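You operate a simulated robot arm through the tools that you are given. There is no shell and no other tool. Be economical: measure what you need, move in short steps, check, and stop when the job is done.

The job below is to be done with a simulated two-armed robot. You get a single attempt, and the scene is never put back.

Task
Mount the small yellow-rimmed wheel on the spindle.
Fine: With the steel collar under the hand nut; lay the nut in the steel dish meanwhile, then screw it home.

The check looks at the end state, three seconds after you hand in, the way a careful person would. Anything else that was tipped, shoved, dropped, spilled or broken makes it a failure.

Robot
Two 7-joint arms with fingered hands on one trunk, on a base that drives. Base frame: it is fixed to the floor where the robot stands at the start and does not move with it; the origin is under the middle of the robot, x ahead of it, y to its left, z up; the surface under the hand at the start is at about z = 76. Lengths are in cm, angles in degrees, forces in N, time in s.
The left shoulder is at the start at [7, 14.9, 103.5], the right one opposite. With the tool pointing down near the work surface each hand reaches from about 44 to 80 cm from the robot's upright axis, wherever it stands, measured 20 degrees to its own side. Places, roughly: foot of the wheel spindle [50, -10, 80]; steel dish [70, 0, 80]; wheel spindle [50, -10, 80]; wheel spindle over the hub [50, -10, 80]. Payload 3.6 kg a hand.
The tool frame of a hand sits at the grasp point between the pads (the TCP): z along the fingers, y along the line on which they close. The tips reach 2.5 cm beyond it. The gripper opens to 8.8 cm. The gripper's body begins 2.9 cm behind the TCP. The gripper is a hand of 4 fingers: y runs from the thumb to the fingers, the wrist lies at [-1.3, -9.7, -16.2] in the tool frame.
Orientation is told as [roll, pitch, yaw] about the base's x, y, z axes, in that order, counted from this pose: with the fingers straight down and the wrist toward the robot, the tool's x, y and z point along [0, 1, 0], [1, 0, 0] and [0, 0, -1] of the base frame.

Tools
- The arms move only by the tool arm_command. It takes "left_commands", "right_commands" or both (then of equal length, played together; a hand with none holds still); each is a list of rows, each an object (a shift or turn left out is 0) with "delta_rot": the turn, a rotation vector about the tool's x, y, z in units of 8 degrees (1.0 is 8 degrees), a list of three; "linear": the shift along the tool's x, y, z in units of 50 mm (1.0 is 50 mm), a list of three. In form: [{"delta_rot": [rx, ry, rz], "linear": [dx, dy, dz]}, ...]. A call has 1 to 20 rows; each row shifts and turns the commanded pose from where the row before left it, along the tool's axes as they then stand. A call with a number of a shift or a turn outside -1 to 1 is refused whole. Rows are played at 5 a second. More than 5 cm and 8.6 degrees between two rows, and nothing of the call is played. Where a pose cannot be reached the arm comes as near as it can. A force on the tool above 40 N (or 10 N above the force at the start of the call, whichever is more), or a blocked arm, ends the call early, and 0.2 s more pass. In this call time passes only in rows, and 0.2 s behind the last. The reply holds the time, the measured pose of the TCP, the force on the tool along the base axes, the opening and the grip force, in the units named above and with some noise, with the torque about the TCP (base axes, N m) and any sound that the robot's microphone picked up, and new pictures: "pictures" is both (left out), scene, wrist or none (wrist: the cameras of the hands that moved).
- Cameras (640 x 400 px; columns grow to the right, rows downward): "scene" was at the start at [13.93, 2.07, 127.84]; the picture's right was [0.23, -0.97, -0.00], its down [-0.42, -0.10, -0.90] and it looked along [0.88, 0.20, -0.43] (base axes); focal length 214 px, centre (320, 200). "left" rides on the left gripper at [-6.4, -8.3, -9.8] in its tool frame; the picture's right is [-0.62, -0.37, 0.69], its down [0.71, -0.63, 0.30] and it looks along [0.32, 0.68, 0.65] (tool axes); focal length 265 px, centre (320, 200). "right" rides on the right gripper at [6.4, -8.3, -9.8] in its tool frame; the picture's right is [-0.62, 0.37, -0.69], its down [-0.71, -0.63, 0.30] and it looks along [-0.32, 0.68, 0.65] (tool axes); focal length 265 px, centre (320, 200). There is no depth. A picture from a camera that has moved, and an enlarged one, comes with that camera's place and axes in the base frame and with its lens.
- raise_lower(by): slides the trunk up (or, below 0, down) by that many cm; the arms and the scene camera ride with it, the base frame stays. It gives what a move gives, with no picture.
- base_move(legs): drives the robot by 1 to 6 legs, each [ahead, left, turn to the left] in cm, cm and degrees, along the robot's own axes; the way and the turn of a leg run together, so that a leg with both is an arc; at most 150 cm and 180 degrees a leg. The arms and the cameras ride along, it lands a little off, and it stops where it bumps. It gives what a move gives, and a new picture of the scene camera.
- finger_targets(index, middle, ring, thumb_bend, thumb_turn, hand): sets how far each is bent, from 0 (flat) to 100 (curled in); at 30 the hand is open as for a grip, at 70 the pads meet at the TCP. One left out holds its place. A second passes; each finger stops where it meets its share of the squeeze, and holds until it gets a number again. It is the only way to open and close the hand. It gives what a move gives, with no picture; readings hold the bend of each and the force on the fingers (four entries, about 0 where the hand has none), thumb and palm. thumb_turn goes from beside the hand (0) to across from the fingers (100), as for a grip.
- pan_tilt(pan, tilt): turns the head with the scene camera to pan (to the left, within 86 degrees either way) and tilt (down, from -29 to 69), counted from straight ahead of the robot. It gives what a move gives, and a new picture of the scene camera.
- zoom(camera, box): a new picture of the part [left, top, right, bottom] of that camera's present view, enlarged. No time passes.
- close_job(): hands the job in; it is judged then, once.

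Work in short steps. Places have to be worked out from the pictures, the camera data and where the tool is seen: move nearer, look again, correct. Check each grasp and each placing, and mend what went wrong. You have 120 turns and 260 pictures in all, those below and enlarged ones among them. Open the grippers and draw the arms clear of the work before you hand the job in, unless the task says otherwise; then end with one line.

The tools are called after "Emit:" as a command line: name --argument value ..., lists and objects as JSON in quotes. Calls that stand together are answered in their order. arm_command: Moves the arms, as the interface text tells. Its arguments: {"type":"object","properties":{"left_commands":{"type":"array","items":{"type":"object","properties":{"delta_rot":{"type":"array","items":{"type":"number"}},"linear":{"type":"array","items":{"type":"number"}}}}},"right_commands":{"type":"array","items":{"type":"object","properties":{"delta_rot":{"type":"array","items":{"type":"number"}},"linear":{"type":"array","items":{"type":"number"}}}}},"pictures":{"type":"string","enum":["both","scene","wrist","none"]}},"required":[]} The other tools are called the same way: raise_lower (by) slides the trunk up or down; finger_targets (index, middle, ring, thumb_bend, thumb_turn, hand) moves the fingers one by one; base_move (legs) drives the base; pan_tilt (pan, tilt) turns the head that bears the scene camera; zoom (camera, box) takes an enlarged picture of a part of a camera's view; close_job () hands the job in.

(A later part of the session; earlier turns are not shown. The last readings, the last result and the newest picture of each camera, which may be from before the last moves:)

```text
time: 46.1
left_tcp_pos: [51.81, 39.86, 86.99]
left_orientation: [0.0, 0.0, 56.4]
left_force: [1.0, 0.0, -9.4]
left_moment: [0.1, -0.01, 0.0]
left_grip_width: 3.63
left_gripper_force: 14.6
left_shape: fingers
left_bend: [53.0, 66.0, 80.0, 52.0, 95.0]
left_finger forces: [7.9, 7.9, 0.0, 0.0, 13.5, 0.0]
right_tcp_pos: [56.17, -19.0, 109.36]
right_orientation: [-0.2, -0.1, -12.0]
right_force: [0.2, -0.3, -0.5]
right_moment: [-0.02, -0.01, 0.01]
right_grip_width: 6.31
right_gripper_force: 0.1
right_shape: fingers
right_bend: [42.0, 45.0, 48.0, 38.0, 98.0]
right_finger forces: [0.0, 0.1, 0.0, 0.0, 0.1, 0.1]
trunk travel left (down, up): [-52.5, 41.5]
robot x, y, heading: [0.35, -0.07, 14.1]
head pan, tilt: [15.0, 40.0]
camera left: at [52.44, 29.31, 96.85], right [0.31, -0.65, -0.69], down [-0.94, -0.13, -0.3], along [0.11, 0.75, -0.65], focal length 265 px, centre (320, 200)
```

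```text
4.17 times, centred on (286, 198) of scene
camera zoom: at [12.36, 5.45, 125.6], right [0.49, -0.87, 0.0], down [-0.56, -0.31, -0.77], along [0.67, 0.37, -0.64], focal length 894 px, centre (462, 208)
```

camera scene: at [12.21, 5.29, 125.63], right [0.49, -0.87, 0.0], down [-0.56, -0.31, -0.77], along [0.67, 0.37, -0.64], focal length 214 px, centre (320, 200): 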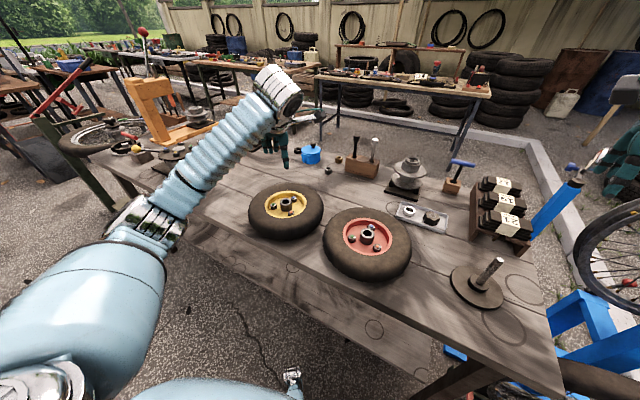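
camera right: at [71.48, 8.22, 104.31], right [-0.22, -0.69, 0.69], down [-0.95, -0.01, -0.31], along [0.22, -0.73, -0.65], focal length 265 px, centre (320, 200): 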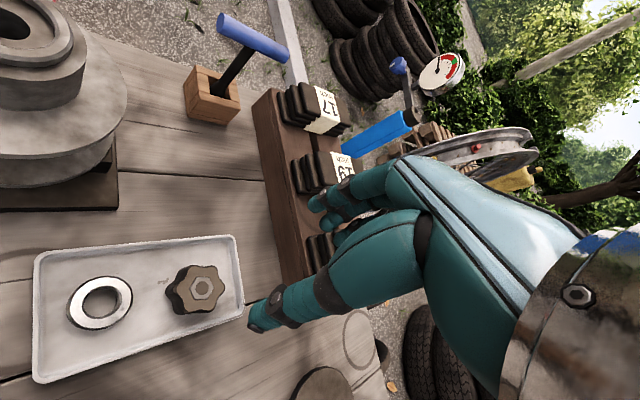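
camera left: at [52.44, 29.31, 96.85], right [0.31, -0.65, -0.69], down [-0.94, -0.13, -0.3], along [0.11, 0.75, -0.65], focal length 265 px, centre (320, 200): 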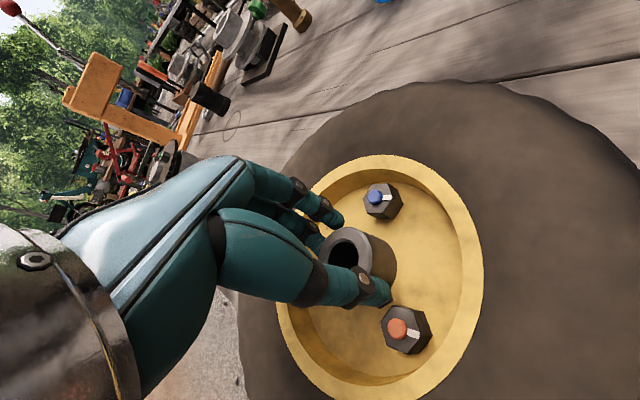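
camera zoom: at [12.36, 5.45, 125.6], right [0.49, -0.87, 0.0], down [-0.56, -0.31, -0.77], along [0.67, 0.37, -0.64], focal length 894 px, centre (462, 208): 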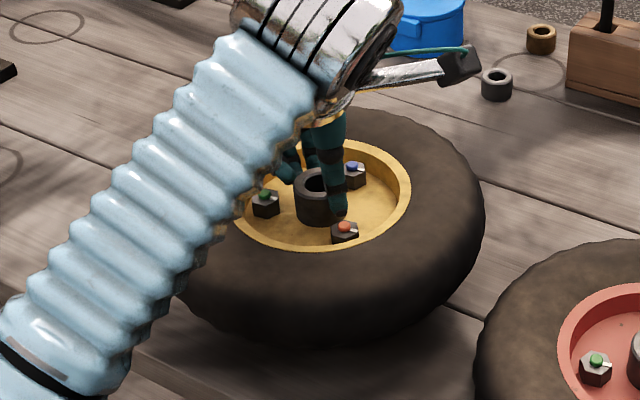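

The wheel hangs free and level, about 0.95 kg. I raise the trunk 20 cm so it clears everything, then turn the robot to the right.

Emit:
raise_lower --by 20

Emit:
base_move --legs '[[0, 0, -16]]'

```text
time: 48.2
left_tcp_pos: [51.86, 39.78, 107.1]
left_orientation: [0.1, 0.1, 56.3]
left_force: [0.5, -0.4, -9.9]
left_moment: [0.07, -0.05, 0.0]
left_grip_width: 3.65
left_gripper_force: 14.3
left_shape: fingers
left_bend: [53.0, 66.0, 80.0, 52.0, 95.0]
left_finger forces: [7.8, 7.9, 0.0, 0.1, 13.5, 0.1]
right_tcp_pos: [56.11, -19.05, 129.19]
right_orientation: [-0.2, 0.0, -12.1]
right_force: [-0.7, 0.4, -0.7]
right_moment: [0.01, 0.01, 0.03]
right_grip_width: 6.34
right_gripper_force: 0.2
right_shape: fingers
right_bend: [42.0, 45.0, 48.0, 38.0, 98.0]
right_finger forces: [0.0, 0.1, 0.1, 0.1, 0.1, 0.0]
trunk travel left (down, up): [-72.5, 21.5]
robot x, y, heading: [0.05, 0.02, 14.3]
head pan, tilt: [15.0, 40.0]
```

```text
time: 50.7
left_tcp_pos: [60.87, 23.98, 107.06]
left_orientation: [0.1, 0.1, 40.4]
left_force: [0.7, 0.2, -9.3]
left_moment: [0.06, -0.08, 0.0]
left_grip_width: 3.61
left_gripper_force: 13.6
left_shape: fingers
left_bend: [53.0, 66.0, 80.0, 52.0, 95.0]
left_finger forces: [7.3, 7.4, 0.1, 0.0, 12.6, 0.1]
right_tcp_pos: [48.72, -33.88, 129.3]
right_orientation: [-0.2, -0.1, -28.1]
right_force: [0.5, 0.0, 0.2]
right_moment: [0.0, 0.02, 0.0]
right_grip_width: 6.35
right_gripper_force: 0.0
right_shape: fingers
right_bend: [42.0, 45.0, 48.0, 38.0, 98.0]
right_finger forces: [0.0, 0.1, 0.1, 0.1, 0.0, 0.0]
trunk travel left (down, up): [-72.5, 21.5]
robot x, y, heading: [-0.0, -0.09, -2.1]
head pan, tilt: [15.0, 40.0]
camera scene: at [13.41, 1.71, 145.6], right [0.22, -0.97, 0.0], down [-0.63, -0.14, -0.77], along [0.75, 0.17, -0.64], focal length 214 px, centre (320, 200)
```

scene: 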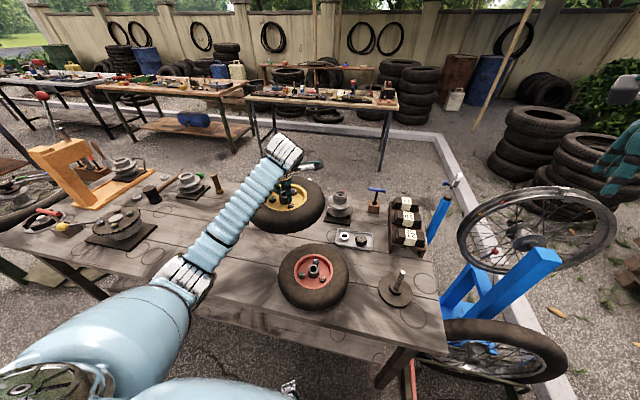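

Holding steady. I continue the turn by another 30°.

Emit:
base_move --legs '[[0, 0, -30]]'

```text
time: 54.6
left_tcp_pos: [64.9, -9.29, 106.91]
left_orientation: [0.0, 0.2, 10.6]
left_force: [1.3, 0.2, -8.8]
left_moment: [0.03, -0.09, -0.02]
left_grip_width: 3.59
left_gripper_force: 13.3
left_shape: fingers
left_bend: [53.0, 66.0, 80.0, 52.0, 95.0]
left_finger forces: [6.4, 7.6, 0.0, 0.0, 12.2, 0.1]
right_tcp_pos: [25.65, -53.36, 129.39]
right_orientation: [-0.3, -0.1, -57.9]
right_force: [0.1, 0.1, -0.3]
right_moment: [0.0, 0.03, -0.02]
right_grip_width: 6.32
right_gripper_force: 0.0
right_shape: fingers
right_bend: [42.0, 45.0, 48.0, 38.0, 98.0]
right_finger forces: [0.0, 0.0, 0.0, 0.0, 0.1, 0.0]
trunk travel left (down, up): [-72.5, 21.5]
robot x, y, heading: [0.13, -0.29, -32.0]
head pan, tilt: [15.0, 40.0]
camera scene: at [12.71, -4.99, 145.59], right [-0.29, -0.96, 0.0], down [-0.62, 0.19, -0.76], along [0.73, -0.22, -0.64], focal length 214 px, centre (320, 200)
```

scene: 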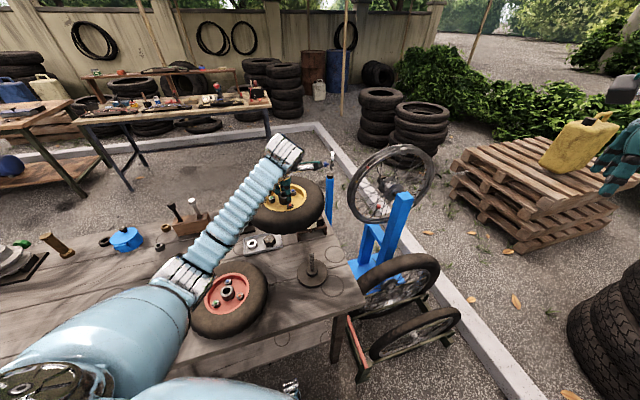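

Now I check how the hub sits in the hand before going over the spindle.

Emit:
zoom --camera "left" --box '[260, 170, 500, 320]'

Emit:
zoom --camera "scene" --box '[240, 150, 340, 230]'

Emit:
zoom --camera "scene" --box '[270, 230, 370, 310]'

```text
2.67 times, centred on (380, 245) of left
camera zoom: at [57.7, -17.09, 116.73], right [-0.25, -0.68, -0.69], down [-0.75, 0.59, -0.3], along [0.61, 0.44, -0.66], focal length 708 px, centre (160, 80)
```

zoom: 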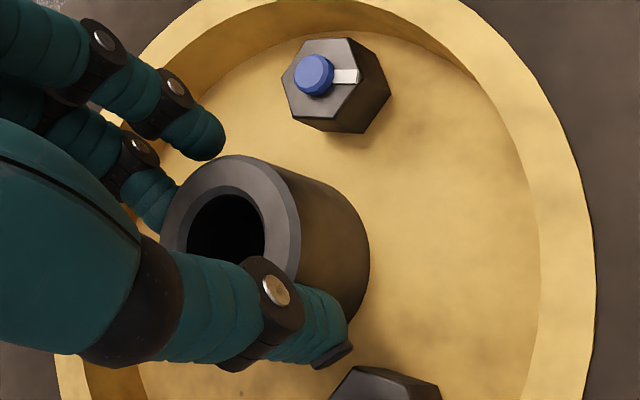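

```text
5.00 times, centred on (290, 190) of scene
camera zoom: at [12.71, -4.99, 145.59], right [-0.29, -0.96, 0.0], down [-0.62, 0.19, -0.76], along [0.73, -0.22, -0.64], focal length 1072 px, centre (470, 250)
```

zoom: 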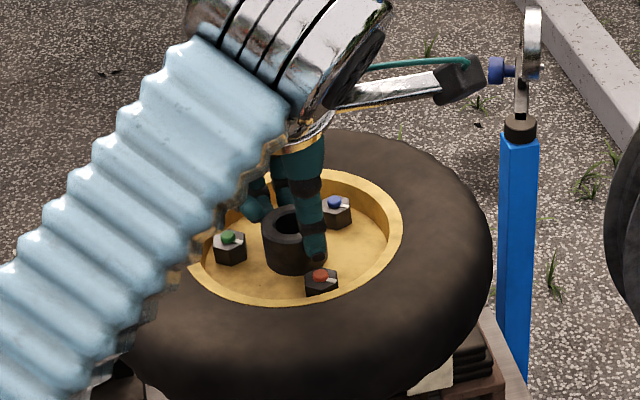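

```text
5.00 times, centred on (320, 270) of scene
camera zoom: at [12.71, -4.99, 145.59], right [-0.29, -0.96, 0.0], down [-0.62, 0.19, -0.76], along [0.73, -0.22, -0.64], focal length 1072 px, centre (320, -150)
```

zoom: 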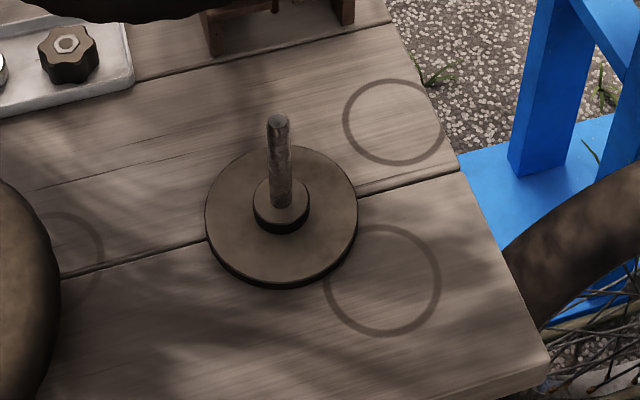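

The hub sits about 2 cm below the TCP, near its axis. I draw the wheel in over the spindle axis, still at height.

Emit:
arm_command --left_commands '[{"linear": [-0.12, -0.47, 0]}, {"linear": [-0.12, -0.47, 0]}, {"linear": [-0.12, -0.47, 0]}, {"linear": [-0.12, -0.47, 0]}, {"linear": [-0.11, -0.46, 0]}, {"linear": [0, 0, 0]}]'

Emit:
zoom --camera "right" --box '[0, 0, 640, 400]'

```text
time: 56.0
left_tcp_pos: [53.82, -14.48, 107.09]
left_orientation: [0.0, 0.2, 10.7]
left_force: [-0.1, -0.1, -9.2]
left_moment: [0.03, -0.09, -0.02]
left_grip_width: 3.52
left_gripper_force: 12.5
left_shape: fingers
left_bend: [54.0, 66.0, 80.0, 52.0, 95.0]
left_finger forces: [6.2, 7.0, 0.0, 0.0, 12.2, 0.0]
right_tcp_pos: [25.6, -53.43, 129.28]
right_orientation: [-0.3, -0.1, -57.8]
right_force: [0.2, -0.3, -0.5]
right_moment: [-0.02, -0.02, 0.01]
right_grip_width: 6.34
right_gripper_force: 0.0
right_shape: fingers
right_bend: [42.0, 45.0, 48.0, 38.0, 98.0]
right_finger forces: [0.1, 0.1, 0.1, 0.0, 0.1, 0.1]
trunk travel left (down, up): [-72.5, 21.5]
robot x, y, heading: [0.1, 0.12, -31.9]
head pan, tilt: [15.0, 40.0]
camera scene: at [12.58, -5.1, 145.6], right [-0.29, -0.96, 0.0], down [-0.62, 0.19, -0.76], along [0.73, -0.22, -0.64], focal length 214 px, centre (320, 200)
camera left: at [46.68, -22.23, 116.79], right [-0.25, -0.68, -0.69], down [-0.75, 0.59, -0.3], along [0.61, 0.45, -0.66], focal length 265 px, centre (320, 200)
```

scene: 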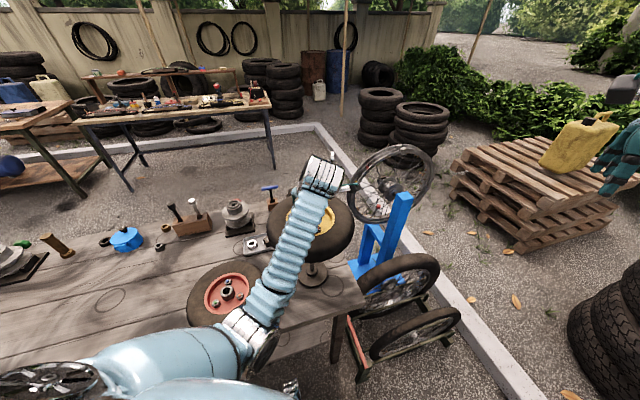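
left: 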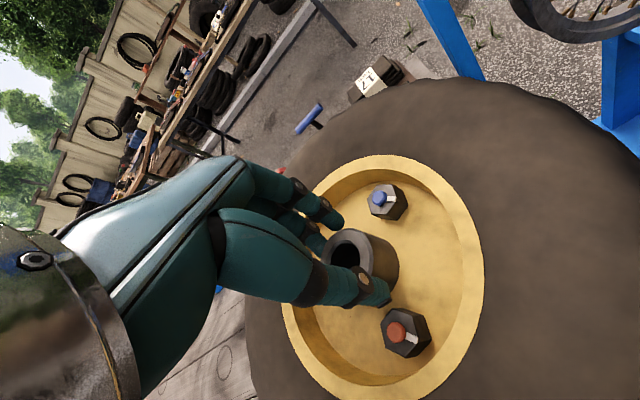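

```text
1.00 times, centred on (320, 200) of right (not enlarged: the box is as wide or as high as the picture)
camera zoom: at [26.73, -42.79, 139.3], right [-0.33, -0.64, 0.7], down [-0.94, 0.15, -0.3], along [0.09, -0.75, -0.65], focal length 265 px, centre (320, 200)
```

zoom: 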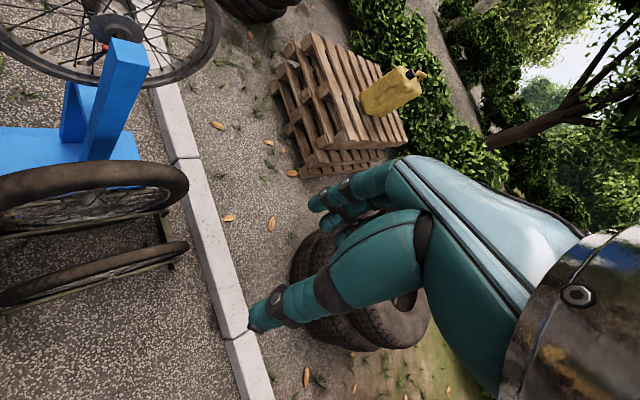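

I lower until the wheel's underside is just above the spindle tip, then compare centre lines.

Emit:
arm_command --left_commands '[{"linear": [0, 0, 0.5]}, {"linear": [0, 0, 0.5]}, {"linear": [0, 0, 0.5]}, {"linear": [0, 0, 0.3]}, {"linear": [0, 0, 0]}]'

Emit:
zoom --camera "scene" --box '[250, 180, 370, 300]'

Emit:
zoom --camera "left" --box '[290, 200, 410, 300]'

```text
time: 57.2
left_tcp_pos: [55.25, -12.97, 98.53]
left_orientation: [1.4, -2.0, 11.8]
left_force: [-0.3, 1.6, -9.8]
left_moment: [0.02, -0.08, -0.01]
left_grip_width: 3.52
left_gripper_force: 11.9
left_shape: fingers
left_bend: [71.0, 66.0, 80.0, 52.0, 95.0]
left_finger forces: [5.5, 6.6, 0.0, 0.1, 12.3, 0.0]
right_tcp_pos: [25.62, -53.41, 129.37]
right_orientation: [-0.2, -0.1, -57.9]
right_force: [0.6, -0.2, 0.3]
right_moment: [0.02, 0.04, 0.01]
right_grip_width: 6.32
right_gripper_force: 0.0
right_shape: fingers
right_bend: [42.0, 45.0, 48.0, 38.0, 98.0]
right_finger forces: [0.0, 0.0, 0.0, 0.1, 0.0, 0.1]
trunk travel left (down, up): [-72.5, 21.5]
robot x, y, heading: [0.0, 0.09, -32.0]
head pan, tilt: [15.0, 40.0]
camera scene: at [12.54, -5.13, 145.6], right [-0.29, -0.96, 0.0], down [-0.62, 0.19, -0.77], along [0.73, -0.22, -0.64], focal length 214 px, centre (320, 200)
camera left: at [47.87, -21.18, 107.83], right [-0.21, -0.66, -0.72], down [-0.75, 0.58, -0.31], along [0.62, 0.48, -0.62], focal length 265 px, centre (320, 200)
```

scene: 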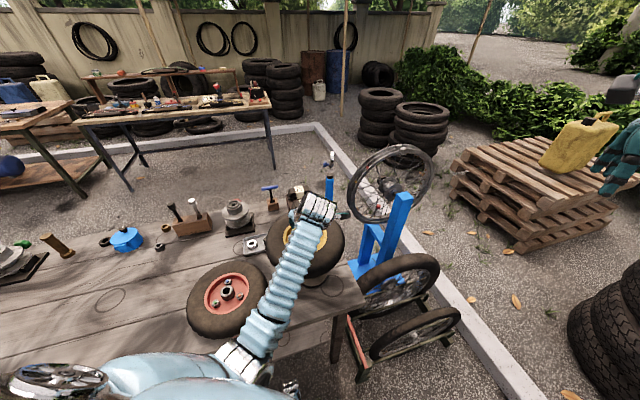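
left: 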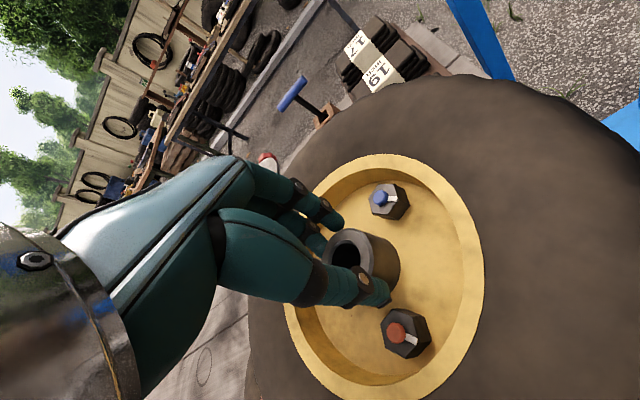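

```text
3.33 times, centred on (310, 240) of scene
camera zoom: at [12.54, -5.13, 145.6], right [-0.29, -0.96, 0.0], down [-0.62, 0.19, -0.77], along [0.73, -0.22, -0.64], focal length 715 px, centre (353, 67)
```

zoom: 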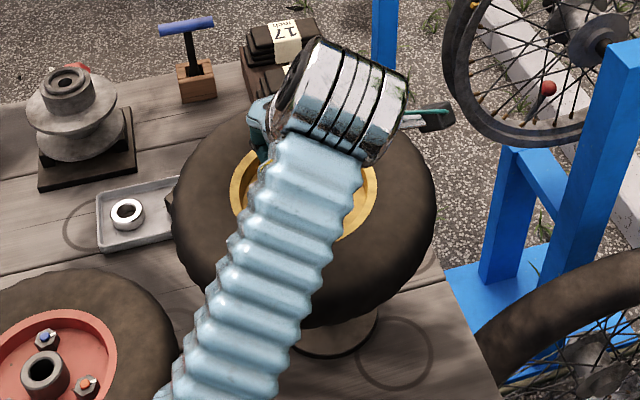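

```text
4.00 times, centred on (350, 250) of left
camera zoom: at [47.87, -21.18, 107.83], right [-0.21, -0.66, -0.72], down [-0.75, 0.58, -0.31], along [0.62, 0.48, -0.62], focal length 1062 px, centre (200, 0)
```

zoom: 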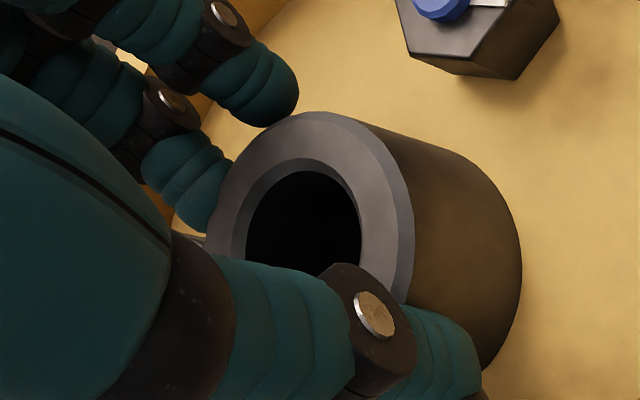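

The arm is folding too tight here and drifted. I raise the arm back up 9 cm, and will use the trunk to lower instead.

Emit:
arm_command --left_commands '[{"linear": [0, 0, -0.5]}, {"linear": [0, 0, -0.5]}, {"linear": [0, 0, -0.5]}, {"linear": [0, 0, -0.5]}, {"linear": [0, 0, 0]}]' --pictures "wrist"

```text
time: 58.1
left_tcp_pos: [56.22, -10.48, 105.64]
left_orientation: [6.3, -4.3, 13.7]
left_force: [-0.5, -0.3, -8.5]
left_moment: [-0.03, -0.07, 0.0]
left_grip_width: 3.44
left_gripper_force: 12.3
left_shape: fingers
left_bend: [71.0, 66.0, 80.0, 52.0, 95.0]
left_finger forces: [5.4, 6.3, 0.0, 0.0, 12.6, 0.0]
right_tcp_pos: [25.47, -53.54, 129.36]
right_orientation: [-0.3, -0.1, -58.1]
right_force: [-0.1, 0.1, 0.6]
right_moment: [-0.03, -0.01, -0.01]
right_grip_width: 6.34
right_gripper_force: 0.0
right_shape: fingers
right_bend: [42.0, 45.0, 48.0, 38.0, 98.0]
right_finger forces: [0.1, 0.0, 0.0, 0.0, 0.1, 0.0]
trunk travel left (down, up): [-72.5, 21.5]
robot x, y, heading: [-0.06, -0.18, -32.0]
head pan, tilt: [15.0, 40.0]
stopped in row 4 (left hand): the arm was blocked; the commanded pose is now the measured one
camera left: at [49.14, -19.66, 113.94], right [-0.17, -0.6, -0.78], down [-0.77, 0.58, -0.27], along [0.61, 0.55, -0.56], focal length 265 px, centre (320, 200)
```

left: 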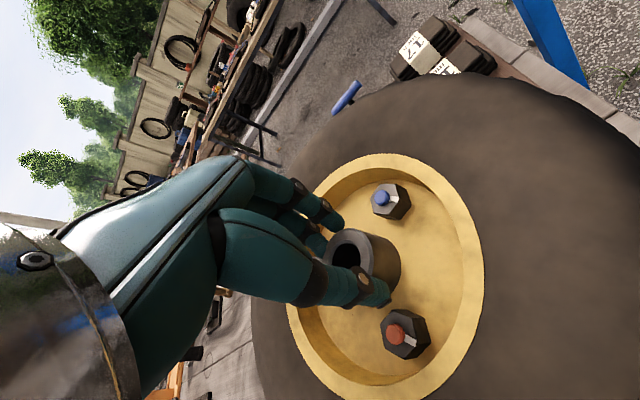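

Blocked by its own joints. I back out away from the body and level the wheel again.

Emit:
arm_command --left_commands '[{"linear": [0, 0.4, 0]}, {"linear": [0, 0.4, 0]}, {"linear": [0, 0.4, 0], "delta_rot": [0.27, -0.4, 0]}, {"linear": [0, 0.4, 0], "delta_rot": [0.27, -0.39, 0]}, {"linear": [0, 0, 0]}]' --pictures "wrist"

```text
time: 59.3
left_tcp_pos: [63.94, -8.53, 106.37]
left_orientation: [-0.3, -0.1, 13.7]
left_force: [-0.6, 0.5, -10.6]
left_moment: [0.03, -0.1, -0.02]
left_grip_width: 3.42
left_gripper_force: 12.1
left_shape: fingers
left_bend: [71.0, 66.0, 80.0, 52.0, 95.0]
left_finger forces: [5.5, 6.7, 0.0, 0.0, 12.4, 0.0]
right_tcp_pos: [25.51, -53.65, 129.33]
right_orientation: [-0.2, -0.1, -57.9]
right_force: [-0.4, 0.0, 0.0]
right_moment: [0.0, 0.04, -0.01]
right_grip_width: 6.33
right_gripper_force: 0.1
right_shape: fingers
right_bend: [42.0, 45.0, 48.0, 38.0, 98.0]
right_finger forces: [0.1, 0.0, 0.1, 0.1, 0.0, 0.0]
trunk travel left (down, up): [-72.5, 21.5]
robot x, y, heading: [-0.42, 0.21, -32.0]
head pan, tilt: [15.0, 40.0]
camera left: at [57.24, -16.65, 116.16], right [-0.21, -0.69, -0.69], down [-0.78, 0.54, -0.31], along [0.59, 0.48, -0.65], focal length 265 px, centre (320, 200)
```

left: 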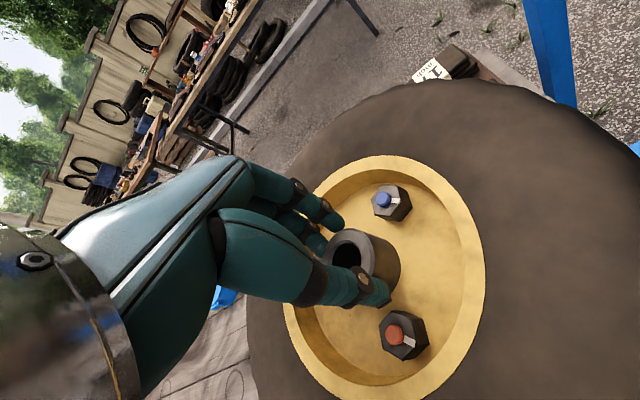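

Better to move the base so the arm stays in this comfortable posture: 5.4 cm back and 10.2 cm to the right.

Emit:
base_move --legs '[[-5.4, -10.2, 0]]'

```text
time: 61.3
left_tcp_pos: [54.28, -13.95, 106.28]
left_orientation: [-0.3, 0.1, 14.0]
left_force: [-0.3, 0.6, -9.2]
left_moment: [0.08, -0.05, -0.01]
left_grip_width: 3.38
left_gripper_force: 12.6
left_shape: fingers
left_bend: [71.0, 66.0, 80.0, 52.0, 95.0]
left_finger forces: [5.4, 7.0, 0.1, 0.0, 12.1, 0.1]
right_tcp_pos: [15.95, -58.97, 129.39]
right_orientation: [-0.4, -0.1, -57.8]
right_force: [0.4, -0.7, -0.4]
right_moment: [-0.04, -0.04, 0.01]
right_grip_width: 6.34
right_gripper_force: 0.1
right_shape: fingers
right_bend: [42.0, 45.0, 48.0, 38.0, 98.0]
right_finger forces: [0.1, 0.0, 0.1, 0.1, 0.0, 0.0]
trunk travel left (down, up): [-72.5, 21.5]
robot x, y, heading: [-10.09, -6.08, -31.7]
head pan, tilt: [15.0, 40.0]
camera scene: at [2.54, -10.86, 145.59], right [-0.29, -0.96, 0.0], down [-0.62, 0.19, -0.76], along [0.73, -0.22, -0.64], focal length 214 px, centre (320, 200)
```

scene: 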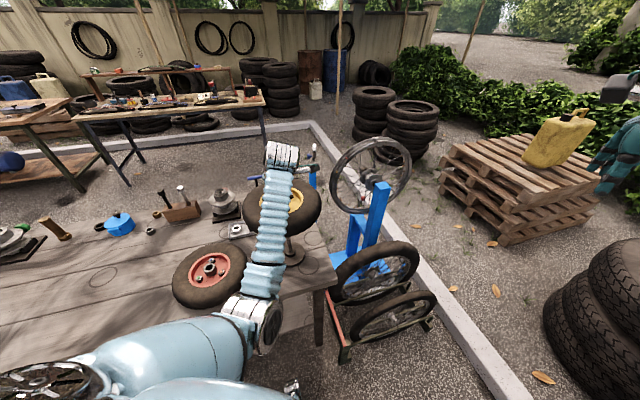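

The wheel is now over the spindle in a good posture. I zoom in on both views to judge the alignment.

Emit:
zoom --camera "scene" --box '[225, 170, 345, 270]'

Emit:
zoom --camera "left" --box '[220, 130, 540, 400]'

```text
4.00 times, centred on (285, 220) of scene
camera zoom: at [2.54, -10.86, 145.59], right [-0.29, -0.96, 0.0], down [-0.62, 0.19, -0.76], along [0.73, -0.22, -0.64], focal length 858 px, centre (460, 120)
```

zoom: 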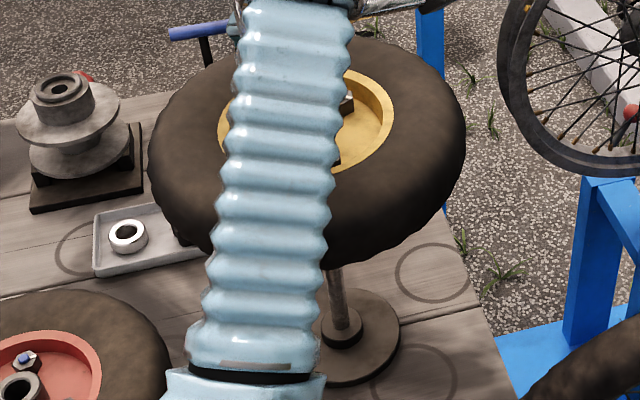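

```text
1.48 times, centred on (380, 265) of left
camera zoom: at [47.62, -22.04, 116.1], right [-0.21, -0.69, -0.69], down [-0.78, 0.54, -0.31], along [0.59, 0.48, -0.65], focal length 393 px, centre (231, 104)
```

zoom: 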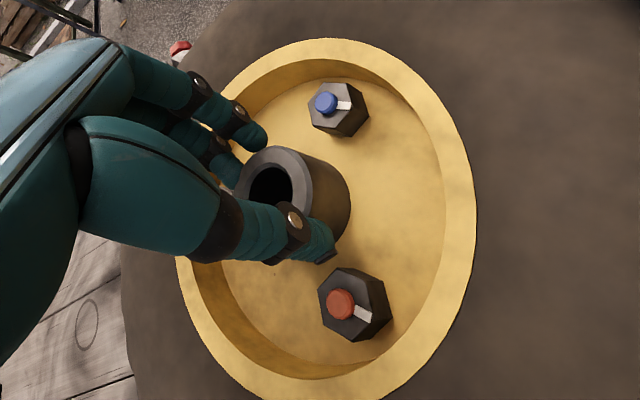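

The spindle's foot projects exactly where (53.4, -14.6) predicts, so the wheel needs a shift of about (-0.6, -0.6). I correct and lower the trunk 8 cm, still above contact.

Emit:
arm_command --left_commands '[{"linear": [-0.094, -0.143, 0]}, {"linear": [0, 0, 0]}]' --pictures "none"

Emit:
raise_lower --by -8

Emit:
zoom --camera "scene" --box '[225, 170, 345, 270]'

```text
time: 61.9
left_tcp_pos: [53.72, -14.71, 106.3]
left_orientation: [0.0, 0.0, 14.0]
left_force: [-0.1, -0.6, -9.5]
left_moment: [0.08, -0.05, 0.0]
left_grip_width: 3.35
left_gripper_force: 12.6
left_shape: fingers
left_bend: [71.0, 66.0, 80.0, 52.0, 95.0]
left_finger forces: [5.6, 7.2, 0.1, 0.1, 12.5, 0.1]
right_tcp_pos: [15.86, -58.9, 129.29]
right_orientation: [-0.3, -0.1, -57.8]
right_force: [0.2, -0.4, -0.3]
right_moment: [-0.05, 0.02, 0.0]
right_grip_width: 6.34
right_gripper_force: 0.1
right_shape: fingers
right_bend: [42.0, 45.0, 48.0, 38.0, 98.0]
right_finger forces: [0.0, 0.0, 0.0, 0.1, 0.1, 0.0]
trunk travel left (down, up): [-72.5, 21.5]
robot x, y, heading: [-10.12, -5.91, -31.9]
head pan, tilt: [15.0, 40.0]
```

```text
time: 63.1
left_tcp_pos: [53.62, -14.65, 98.43]
left_orientation: [-0.3, -0.1, 14.1]
left_force: [0.4, 0.1, -9.9]
left_moment: [0.04, -0.11, 0.04]
left_grip_width: 3.36
left_gripper_force: 12.3
left_shape: fingers
left_bend: [71.0, 66.0, 80.0, 52.0, 95.0]
left_finger forces: [5.7, 7.1, 0.1, 0.0, 12.5, 0.0]
right_tcp_pos: [15.74, -59.08, 121.32]
right_orientation: [-0.3, -0.2, -57.9]
right_force: [-1.2, -0.3, 0.7]
right_moment: [-0.04, 0.0, 0.02]
right_grip_width: 6.32
right_gripper_force: 0.0
right_shape: fingers
right_bend: [42.0, 45.0, 48.0, 38.0, 98.0]
right_finger forces: [0.0, 0.0, 0.0, 0.0, 0.0, 0.0]
trunk travel left (down, up): [-64.5, 29.5]
robot x, y, heading: [-10.4, -6.07, -31.8]
head pan, tilt: [15.0, 40.0]
```

```text
4.00 times, centred on (285, 220) of scene
camera zoom: at [2.33, -11.01, 137.6], right [-0.29, -0.96, 0.0], down [-0.62, 0.19, -0.77], along [0.73, -0.22, -0.64], focal length 858 px, centre (460, 120)
```

zoom: 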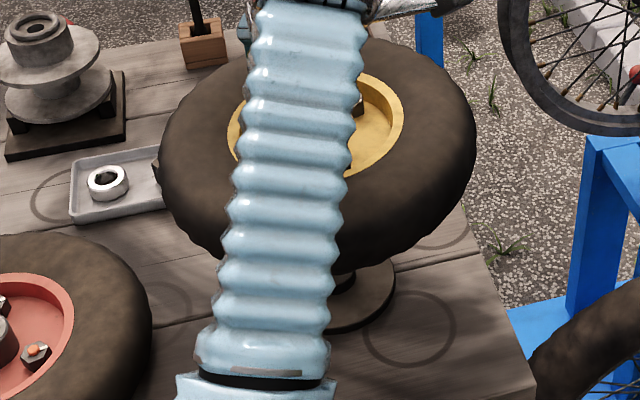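

I lower by arm in small steps toward the expected contact height.

Emit:
arm_command --left_commands '[{"linear": [0, 0, 0.08]}, {"linear": [0, 0, 0.08]}, {"linear": [0, 0, 0.08]}, {"linear": [0, 0, 0]}]' --pictures "none"

Emit:
arm_command --left_commands '[{"linear": [0, 0, 0.07]}, {"linear": [0, 0, 0.07]}, {"linear": [0, 0, 0]}]' --pictures "none"

```text
time: 64.1
left_tcp_pos: [53.96, -14.01, 97.59]
left_orientation: [-0.1, -0.8, 14.5]
left_force: [0.1, -0.5, -9.3]
left_moment: [-0.01, -0.09, 0.01]
left_grip_width: 3.38
left_gripper_force: 12.3
left_shape: fingers
left_bend: [71.0, 66.0, 80.0, 52.0, 95.0]
left_finger forces: [5.5, 7.0, 0.0, 0.1, 12.6, 0.1]
right_tcp_pos: [15.83, -59.04, 121.36]
right_orientation: [-0.2, -0.2, -57.8]
right_force: [0.8, 0.0, -0.6]
right_moment: [0.0, 0.05, 0.0]
right_grip_width: 6.31
right_gripper_force: 0.1
right_shape: fingers
right_bend: [42.0, 45.0, 48.0, 38.0, 98.0]
right_finger forces: [0.1, 0.1, 0.0, 0.0, 0.0, 0.0]
trunk travel left (down, up): [-64.5, 29.5]
robot x, y, heading: [-9.78, -6.05, -31.8]
head pan, tilt: [15.0, 40.0]
```

```text
time: 64.9
left_tcp_pos: [54.28, -13.61, 97.04]
left_orientation: [0.0, -1.3, 14.9]
left_force: [-0.5, -0.8, -9.7]
left_moment: [0.02, -0.07, -0.01]
left_grip_width: 3.34
left_gripper_force: 11.9
left_shape: fingers
left_bend: [71.0, 66.0, 80.0, 52.0, 95.0]
left_finger forces: [5.5, 7.0, 0.0, 0.0, 12.5, 0.1]
right_tcp_pos: [15.84, -59.06, 121.24]
right_orientation: [-0.3, -0.1, -57.8]
right_force: [0.0, -0.7, 0.1]
right_moment: [-0.01, -0.04, 0.03]
right_grip_width: 6.33
right_gripper_force: 0.1
right_shape: fingers
right_bend: [42.0, 45.0, 48.0, 38.0, 98.0]
right_finger forces: [0.1, 0.0, 0.1, 0.0, 0.1, 0.1]
trunk travel left (down, up): [-64.5, 29.5]
robot x, y, heading: [-10.06, -5.8, -31.9]
head pan, tilt: [15.0, 40.0]
```

The arm drifts sideways as it goes lower: a wrist limit because of the turned yaw. I raise a little and turn the hand back about 30° to a freer posture.

Emit:
arm_command --left_commands '[{"linear": [0, 0, -0.2]}, {"linear": [0, 0, -0.2]}, {"delta_rot": [0, 0, 0.9]}, {"delta_rot": [0, 0, 0.9]}, {"delta_rot": [0, 0, 0.9]}, {"delta_rot": [0, 0, 0.9]}, {"linear": [0, 0, 0]}]' --pictures "none"

Emit:
zoom --camera "left" --box '[290, 200, 410, 300]'

Emit:
zoom --camera "scene" --box '[225, 170, 345, 270]'

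```text
time: 66.5
left_tcp_pos: [53.71, -14.68, 98.32]
left_orientation: [-0.2, -0.2, -14.9]
left_force: [0.0, -0.6, -9.7]
left_moment: [0.0, -0.09, -0.01]
left_grip_width: 3.32
left_gripper_force: 11.7
left_shape: fingers
left_bend: [71.0, 66.0, 80.0, 52.0, 95.0]
left_finger forces: [5.2, 6.9, 0.0, 0.0, 12.0, 0.0]
right_tcp_pos: [15.76, -59.07, 121.34]
right_orientation: [-0.2, -0.1, -57.8]
right_force: [-0.6, -0.2, -0.4]
right_moment: [0.01, 0.02, -0.02]
right_grip_width: 6.33
right_gripper_force: 0.0
right_shape: fingers
right_bend: [42.0, 45.0, 48.0, 38.0, 98.0]
right_finger forces: [0.1, 0.0, 0.0, 0.1, 0.1, 0.1]
trunk travel left (down, up): [-64.5, 29.5]
robot x, y, heading: [-10.39, -5.56, -31.7]
head pan, tilt: [15.0, 40.0]
```

```text
4.00 times, centred on (350, 250) of left
camera zoom: at [43.7, -18.61, 108.22], right [-0.51, -0.51, -0.69], down [-0.42, 0.85, -0.31], along [0.75, 0.13, -0.65], focal length 1062 px, centre (200, 0)
```

zoom: 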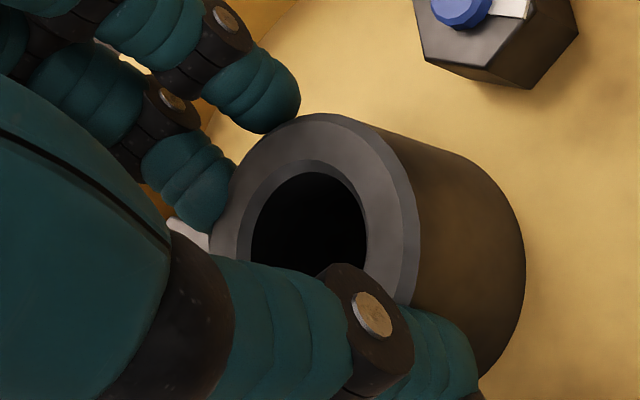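

```text
4.00 times, centred on (285, 220) of scene
camera zoom: at [2.32, -11.05, 137.6], right [-0.29, -0.96, 0.0], down [-0.62, 0.19, -0.77], along [0.73, -0.22, -0.64], focal length 858 px, centre (460, 120)
```

zoom: 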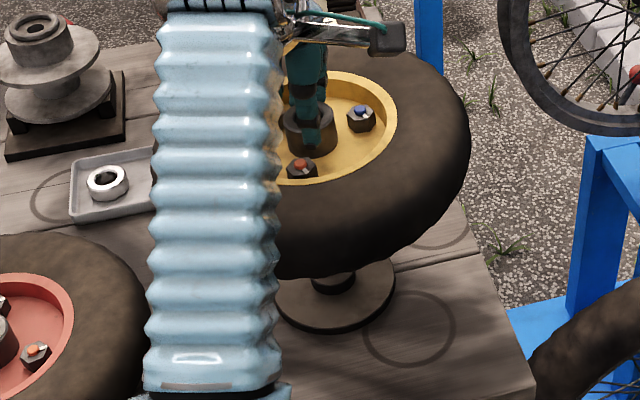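

The hub is now visible to the head camera. I enlarge it to compare the hub centre with the spindle axis.

Emit:
zoom --camera "scene" --box '[262, 190, 312, 225]'

Emit:
zoom --camera "scene" --box '[262, 230, 322, 280]'

```text
11.43 times, centred on (287, 208) of scene
camera zoom: at [2.32, -11.05, 137.6], right [-0.29, -0.96, 0.0], down [-0.62, 0.19, -0.77], along [0.73, -0.22, -0.64], focal length 2451 px, centre (697, 114)
```

zoom: 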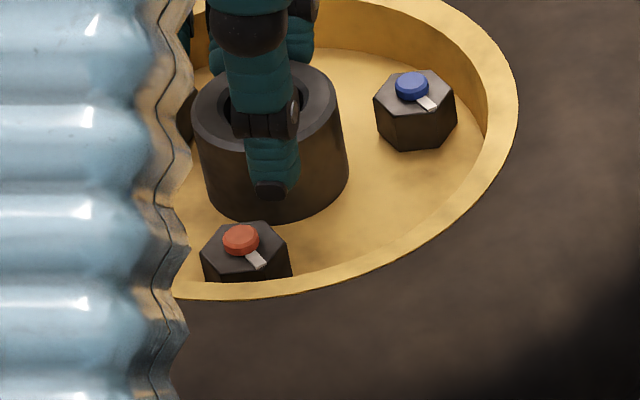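

```text
8.00 times, centred on (292, 255) of scene
camera zoom: at [2.32, -11.05, 137.6], right [-0.29, -0.96, 0.0], down [-0.62, 0.19, -0.77], along [0.73, -0.22, -0.64], focal length 1716 px, centre (544, -240)
```

zoom: 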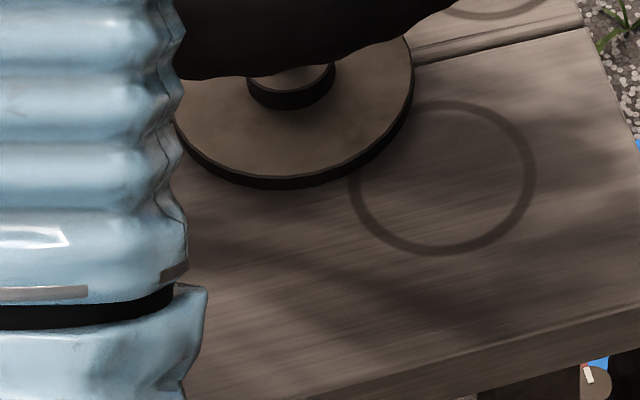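

Hub centre comes out at about (53.1, -14.5) against the spindle (53.4, -14.6). I shift 3 mm and lower with the trunk.

Emit:
arm_command --left_commands '[{"linear": [-0.004, 0.063, 0]}, {"linear": [0, 0, 0]}]' --pictures "none"

Emit:
raise_lower --by -1.5

Emit:
raise_lower --by -0.7

```text
time: 67.1
left_tcp_pos: [53.91, -14.83, 98.5]
left_orientation: [-0.1, -0.2, -14.8]
left_force: [-0.4, -0.6, -9.4]
left_moment: [-0.01, -0.1, -0.01]
left_grip_width: 3.31
left_gripper_force: 12.3
left_shape: fingers
left_bend: [71.0, 66.0, 80.0, 52.0, 95.0]
left_finger forces: [5.4, 6.9, 0.1, 0.1, 12.2, 0.0]
right_tcp_pos: [15.76, -59.04, 121.41]
right_orientation: [-0.3, -0.2, -57.9]
right_force: [0.4, 0.5, 0.3]
right_moment: [0.03, -0.01, 0.02]
right_grip_width: 6.35
right_gripper_force: 0.1
right_shape: fingers
right_bend: [42.0, 45.0, 48.0, 38.0, 98.0]
right_finger forces: [0.0, 0.0, 0.1, 0.0, 0.0, 0.1]
trunk travel left (down, up): [-64.5, 29.5]
robot x, y, heading: [-10.58, -6.01, -31.8]
head pan, tilt: [15.0, 40.0]
```

```text
time: 67.7
left_tcp_pos: [53.92, -14.74, 96.89]
left_orientation: [-0.1, -0.1, -14.8]
left_force: [-0.1, 0.1, -9.2]
left_moment: [0.01, -0.07, -0.02]
left_grip_width: 3.33
left_gripper_force: 11.8
left_shape: fingers
left_bend: [71.0, 66.0, 80.0, 52.0, 95.0]
left_finger forces: [5.4, 7.0, 0.1, 0.0, 12.3, 0.0]
right_tcp_pos: [15.76, -59.16, 119.87]
right_orientation: [-0.2, -0.2, -57.8]
right_force: [-0.2, 1.0, -0.8]
right_moment: [0.01, 0.02, -0.01]
right_grip_width: 6.33
right_gripper_force: 0.1
right_shape: fingers
right_bend: [42.0, 45.0, 48.0, 38.0, 98.0]
right_finger forces: [0.0, 0.2, 0.0, 0.0, 0.0, 0.1]
trunk travel left (down, up): [-63.0, 31.0]
robot x, y, heading: [-10.29, -5.74, -32.0]
head pan, tilt: [15.0, 40.0]
```

```text
time: 68.2
left_tcp_pos: [53.97, -14.62, 96.11]
left_orientation: [-0.1, -0.3, -14.8]
left_force: [-0.3, 0.2, -9.7]
left_moment: [-0.01, -0.1, -0.01]
left_grip_width: 3.31
left_gripper_force: 12.5
left_shape: fingers
left_bend: [71.0, 66.0, 80.0, 52.0, 95.0]
left_finger forces: [5.4, 6.9, 0.0, 0.1, 12.2, 0.0]
right_tcp_pos: [15.77, -59.01, 119.12]
right_orientation: [-0.4, -0.1, -57.8]
right_force: [-1.1, -0.1, 0.9]
right_moment: [-0.03, -0.01, -0.02]
right_grip_width: 6.3
right_gripper_force: 0.1
right_shape: fingers
right_bend: [42.0, 45.0, 48.0, 38.0, 98.0]
right_finger forces: [0.0, 0.0, 0.0, 0.0, 0.0, 0.0]
trunk travel left (down, up): [-62.3, 31.7]
robot x, y, heading: [-10.08, -5.79, -31.8]
head pan, tilt: [15.0, 40.0]
```

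No contact yet. I go on in half-centimetre trunk steps.

Emit:
raise_lower --by -0.5

Emit:
raise_lower --by -0.5

Emit:
zoom --camera "left" --box '[290, 200, 410, 300]'

```text
time: 68.8
left_tcp_pos: [54.01, -14.67, 95.7]
left_orientation: [-0.2, -0.2, -14.8]
left_force: [0.3, 0.2, -10.8]
left_moment: [-0.03, -0.09, 0.02]
left_grip_width: 3.35
left_gripper_force: 12.0
left_shape: fingers
left_bend: [71.0, 66.0, 80.0, 52.0, 95.0]
left_finger forces: [5.4, 6.9, 0.0, 0.0, 12.2, 0.0]
right_tcp_pos: [15.84, -59.21, 118.6]
right_orientation: [-0.3, 0.0, -57.7]
right_force: [0.3, 0.0, 0.5]
right_moment: [-0.01, -0.01, -0.01]
right_grip_width: 6.34
right_gripper_force: 0.1
right_shape: fingers
right_bend: [42.0, 45.0, 48.0, 38.0, 98.0]
right_finger forces: [0.0, 0.0, 0.0, 0.0, 0.1, 0.1]
trunk travel left (down, up): [-61.8, 32.2]
robot x, y, heading: [-10.04, -5.69, -32.0]
head pan, tilt: [15.0, 40.0]
```

```text
time: 69.3
left_tcp_pos: [53.88, -14.84, 95.14]
left_orientation: [-0.1, -0.1, -14.7]
left_force: [-0.4, 0.5, -9.1]
left_moment: [0.02, -0.09, -0.02]
left_grip_width: 3.31
left_gripper_force: 13.0
left_shape: fingers
left_bend: [71.0, 66.0, 80.0, 52.0, 95.0]
left_finger forces: [5.4, 6.9, 0.0, 0.0, 12.2, 0.1]
right_tcp_pos: [16.0, -59.13, 117.99]
right_orientation: [-0.3, -0.1, -57.8]
right_force: [-0.8, 0.3, 0.6]
right_moment: [-0.02, 0.01, 0.05]
right_grip_width: 6.35
right_gripper_force: 0.0
right_shape: fingers
right_bend: [42.0, 45.0, 48.0, 38.0, 98.0]
right_finger forces: [0.0, 0.1, 0.1, 0.1, 0.0, 0.0]
trunk travel left (down, up): [-61.3, 32.7]
robot x, y, heading: [-10.44, -6.06, -32.0]
head pan, tilt: [15.0, 40.0]
```

```text
4.00 times, centred on (350, 250) of left
camera zoom: at [44.09, -18.76, 104.95], right [-0.51, -0.51, -0.69], down [-0.43, 0.85, -0.31], along [0.75, 0.14, -0.65], focal length 1062 px, centre (200, 0)
```

zoom: 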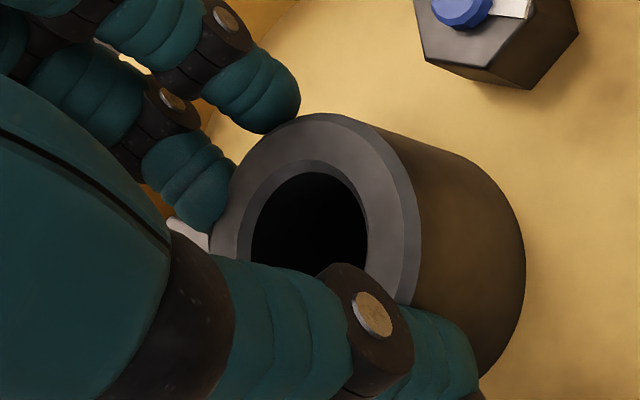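

Still free at 95.1. I continue down in half-centimetres, watching force.

Emit:
raise_lower --by -0.5

Emit:
raise_lower --by -0.5

Emit:
zoom --camera "left" --box '[290, 200, 410, 300]'

```text
time: 69.9
left_tcp_pos: [53.87, -14.8, 94.91]
left_orientation: [0.0, -0.5, -15.0]
left_force: [-2.0, -0.5, -2.7]
left_moment: [0.0, -0.01, -0.01]
left_grip_width: 3.32
left_gripper_force: 12.4
left_shape: fingers
left_bend: [71.0, 66.0, 80.0, 52.0, 95.0]
left_finger forces: [5.5, 7.1, 0.1, 0.0, 13.5, 0.0]
right_tcp_pos: [15.72, -59.06, 117.7]
right_orientation: [-0.2, -0.2, -57.8]
right_force: [0.1, 0.3, -0.1]
right_moment: [-0.02, -0.02, 0.02]
right_grip_width: 6.34
right_gripper_force: 0.1
right_shape: fingers
right_bend: [42.0, 45.0, 48.0, 38.0, 98.0]
right_finger forces: [0.0, 0.1, 0.1, 0.0, 0.0, 0.1]
trunk travel left (down, up): [-60.8, 33.2]
robot x, y, heading: [-10.11, -5.84, -31.8]
head pan, tilt: [15.0, 40.0]
```

```text
time: 70.4
left_tcp_pos: [53.64, -14.81, 94.66]
left_orientation: [-0.2, -0.7, -14.8]
left_force: [-2.9, -0.2, 11.7]
left_moment: [0.0, 0.04, -0.03]
left_grip_width: 3.29
left_gripper_force: 14.6
left_shape: fingers
left_bend: [71.0, 72.0, 80.0, 52.0, 95.0]
left_finger forces: [5.7, 7.8, 0.0, 0.0, 16.1, 0.0]
right_tcp_pos: [15.4, -59.09, 117.26]
right_orientation: [0.0, -0.2, -57.7]
right_force: [0.1, -0.9, -0.5]
right_moment: [0.0, 0.0, -0.01]
right_grip_width: 6.36
right_gripper_force: 0.0
right_shape: fingers
right_bend: [42.0, 45.0, 48.0, 38.0, 98.0]
right_finger forces: [0.0, 0.1, 0.1, 0.0, 0.0, 0.1]
trunk travel left (down, up): [-60.3, 33.7]
robot x, y, heading: [-9.92, -5.73, -32.0]
head pan, tilt: [15.0, 40.0]
```

```text
4.00 times, centred on (350, 250) of left
camera zoom: at [43.75, -18.73, 104.37], right [-0.51, -0.51, -0.7], down [-0.42, 0.85, -0.31], along [0.75, 0.13, -0.65], focal length 1062 px, centre (200, 0)
```

zoom: 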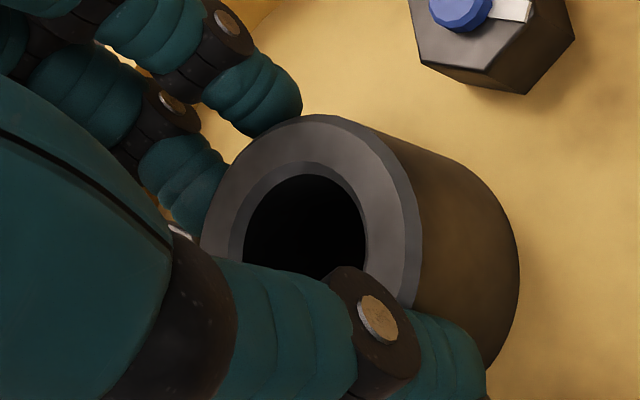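

Contact at TCP 95: the tip meets the bore edge and pushes the hub toward -x, a centring hint. I ease up, shift 2.5 mm that way and lower again.

Emit:
raise_lower --by 0.8

Emit:
arm_command --left_commands '[{"linear": [-0.013, -0.048, 0]}, {"linear": [0, 0, 0]}]' --pictures "none"

Emit:
raise_lower --by -0.5

Emit:
raise_lower --by -0.3

```text
time: 71.0
left_tcp_pos: [53.81, -14.63, 94.95]
left_orientation: [-0.1, 0.0, -14.8]
left_force: [0.1, -0.2, -6.4]
left_moment: [-0.04, -0.12, 0.0]
left_grip_width: 3.33
left_gripper_force: 12.4
left_shape: fingers
left_bend: [71.0, 66.0, 80.0, 52.0, 95.0]
left_finger forces: [6.1, 6.7, 0.0, 0.0, 12.5, 0.1]
right_tcp_pos: [15.65, -59.07, 117.94]
right_orientation: [-0.1, -0.2, -57.8]
right_force: [0.3, 0.0, 0.3]
right_moment: [-0.01, 0.02, 0.0]
right_grip_width: 6.34
right_gripper_force: 0.0
right_shape: fingers
right_bend: [42.0, 45.0, 48.0, 38.0, 98.0]
right_finger forces: [0.0, 0.0, 0.0, 0.1, 0.0, 0.1]
trunk travel left (down, up): [-61.1, 32.9]
robot x, y, heading: [-9.9, -5.93, -32.0]
head pan, tilt: [15.0, 40.0]
```

```text
time: 71.6
left_tcp_pos: [53.63, -14.75, 95.09]
left_orientation: [-0.1, -0.1, -14.9]
left_force: [0.4, -0.2, -9.1]
left_moment: [-0.01, -0.12, -0.01]
left_grip_width: 3.3
left_gripper_force: 12.4
left_shape: fingers
left_bend: [71.0, 66.0, 80.0, 52.0, 95.0]
left_finger forces: [6.0, 6.4, 0.0, 0.0, 12.3, 0.0]
right_tcp_pos: [15.73, -59.11, 117.79]
right_orientation: [-0.2, -0.2, -57.8]
right_force: [0.2, -0.1, 0.0]
right_moment: [0.0, -0.04, 0.01]
right_grip_width: 6.31
right_gripper_force: 0.0
right_shape: fingers
right_bend: [42.0, 45.0, 48.0, 38.0, 98.0]
right_finger forces: [0.0, 0.2, 0.0, 0.0, 0.0, 0.1]
trunk travel left (down, up): [-61.1, 32.9]
robot x, y, heading: [-10.02, -5.67, -32.0]
head pan, tilt: [15.0, 40.0]
```

```text
time: 72.1
left_tcp_pos: [53.59, -14.81, 94.78]
left_orientation: [-0.2, -0.4, -14.9]
left_force: [-1.8, -1.1, 2.7]
left_moment: [-0.04, 0.04, 0.0]
left_grip_width: 3.29
left_gripper_force: 13.2
left_shape: fingers
left_bend: [71.0, 66.0, 80.0, 52.0, 95.0]
left_finger forces: [5.4, 7.0, 0.1, 0.1, 14.2, 0.1]
right_tcp_pos: [15.66, -59.01, 117.46]
right_orientation: [-0.1, -0.2, -57.9]
right_force: [0.0, -0.2, 0.2]
right_moment: [0.01, 0.02, 0.0]
right_grip_width: 6.33
right_gripper_force: 0.1
right_shape: fingers
right_bend: [42.0, 45.0, 48.0, 38.0, 98.0]
right_finger forces: [0.0, 0.0, 0.1, 0.1, 0.0, 0.1]
trunk travel left (down, up): [-60.6, 33.4]
robot x, y, heading: [-9.9, -5.37, -31.8]
head pan, tilt: [15.0, 40.0]
```

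```text
time: 72.6
left_tcp_pos: [53.4, -14.81, 94.72]
left_orientation: [-0.1, -0.8, -15.0]
left_force: [-2.5, -2.3, 12.8]
left_moment: [-0.05, 0.03, -0.01]
left_grip_width: 3.28
left_gripper_force: 14.6
left_shape: fingers
left_bend: [71.0, 72.0, 80.0, 52.0, 94.0]
left_finger forces: [5.7, 8.2, 0.1, 0.0, 16.2, 0.1]
right_tcp_pos: [15.49, -59.1, 117.24]
right_orientation: [-0.1, -0.2, -57.7]
right_force: [0.8, -0.4, 0.1]
right_moment: [-0.04, -0.01, 0.05]
right_grip_width: 6.32
right_gripper_force: 0.1
right_shape: fingers
right_bend: [42.0, 45.0, 48.0, 38.0, 98.0]
right_finger forces: [0.0, 0.0, 0.0, 0.0, 0.0, 0.1]
trunk travel left (down, up): [-60.3, 33.7]
robot x, y, heading: [-10.07, -6.12, -31.8]
head pan, tilt: [15.0, 40.0]
```

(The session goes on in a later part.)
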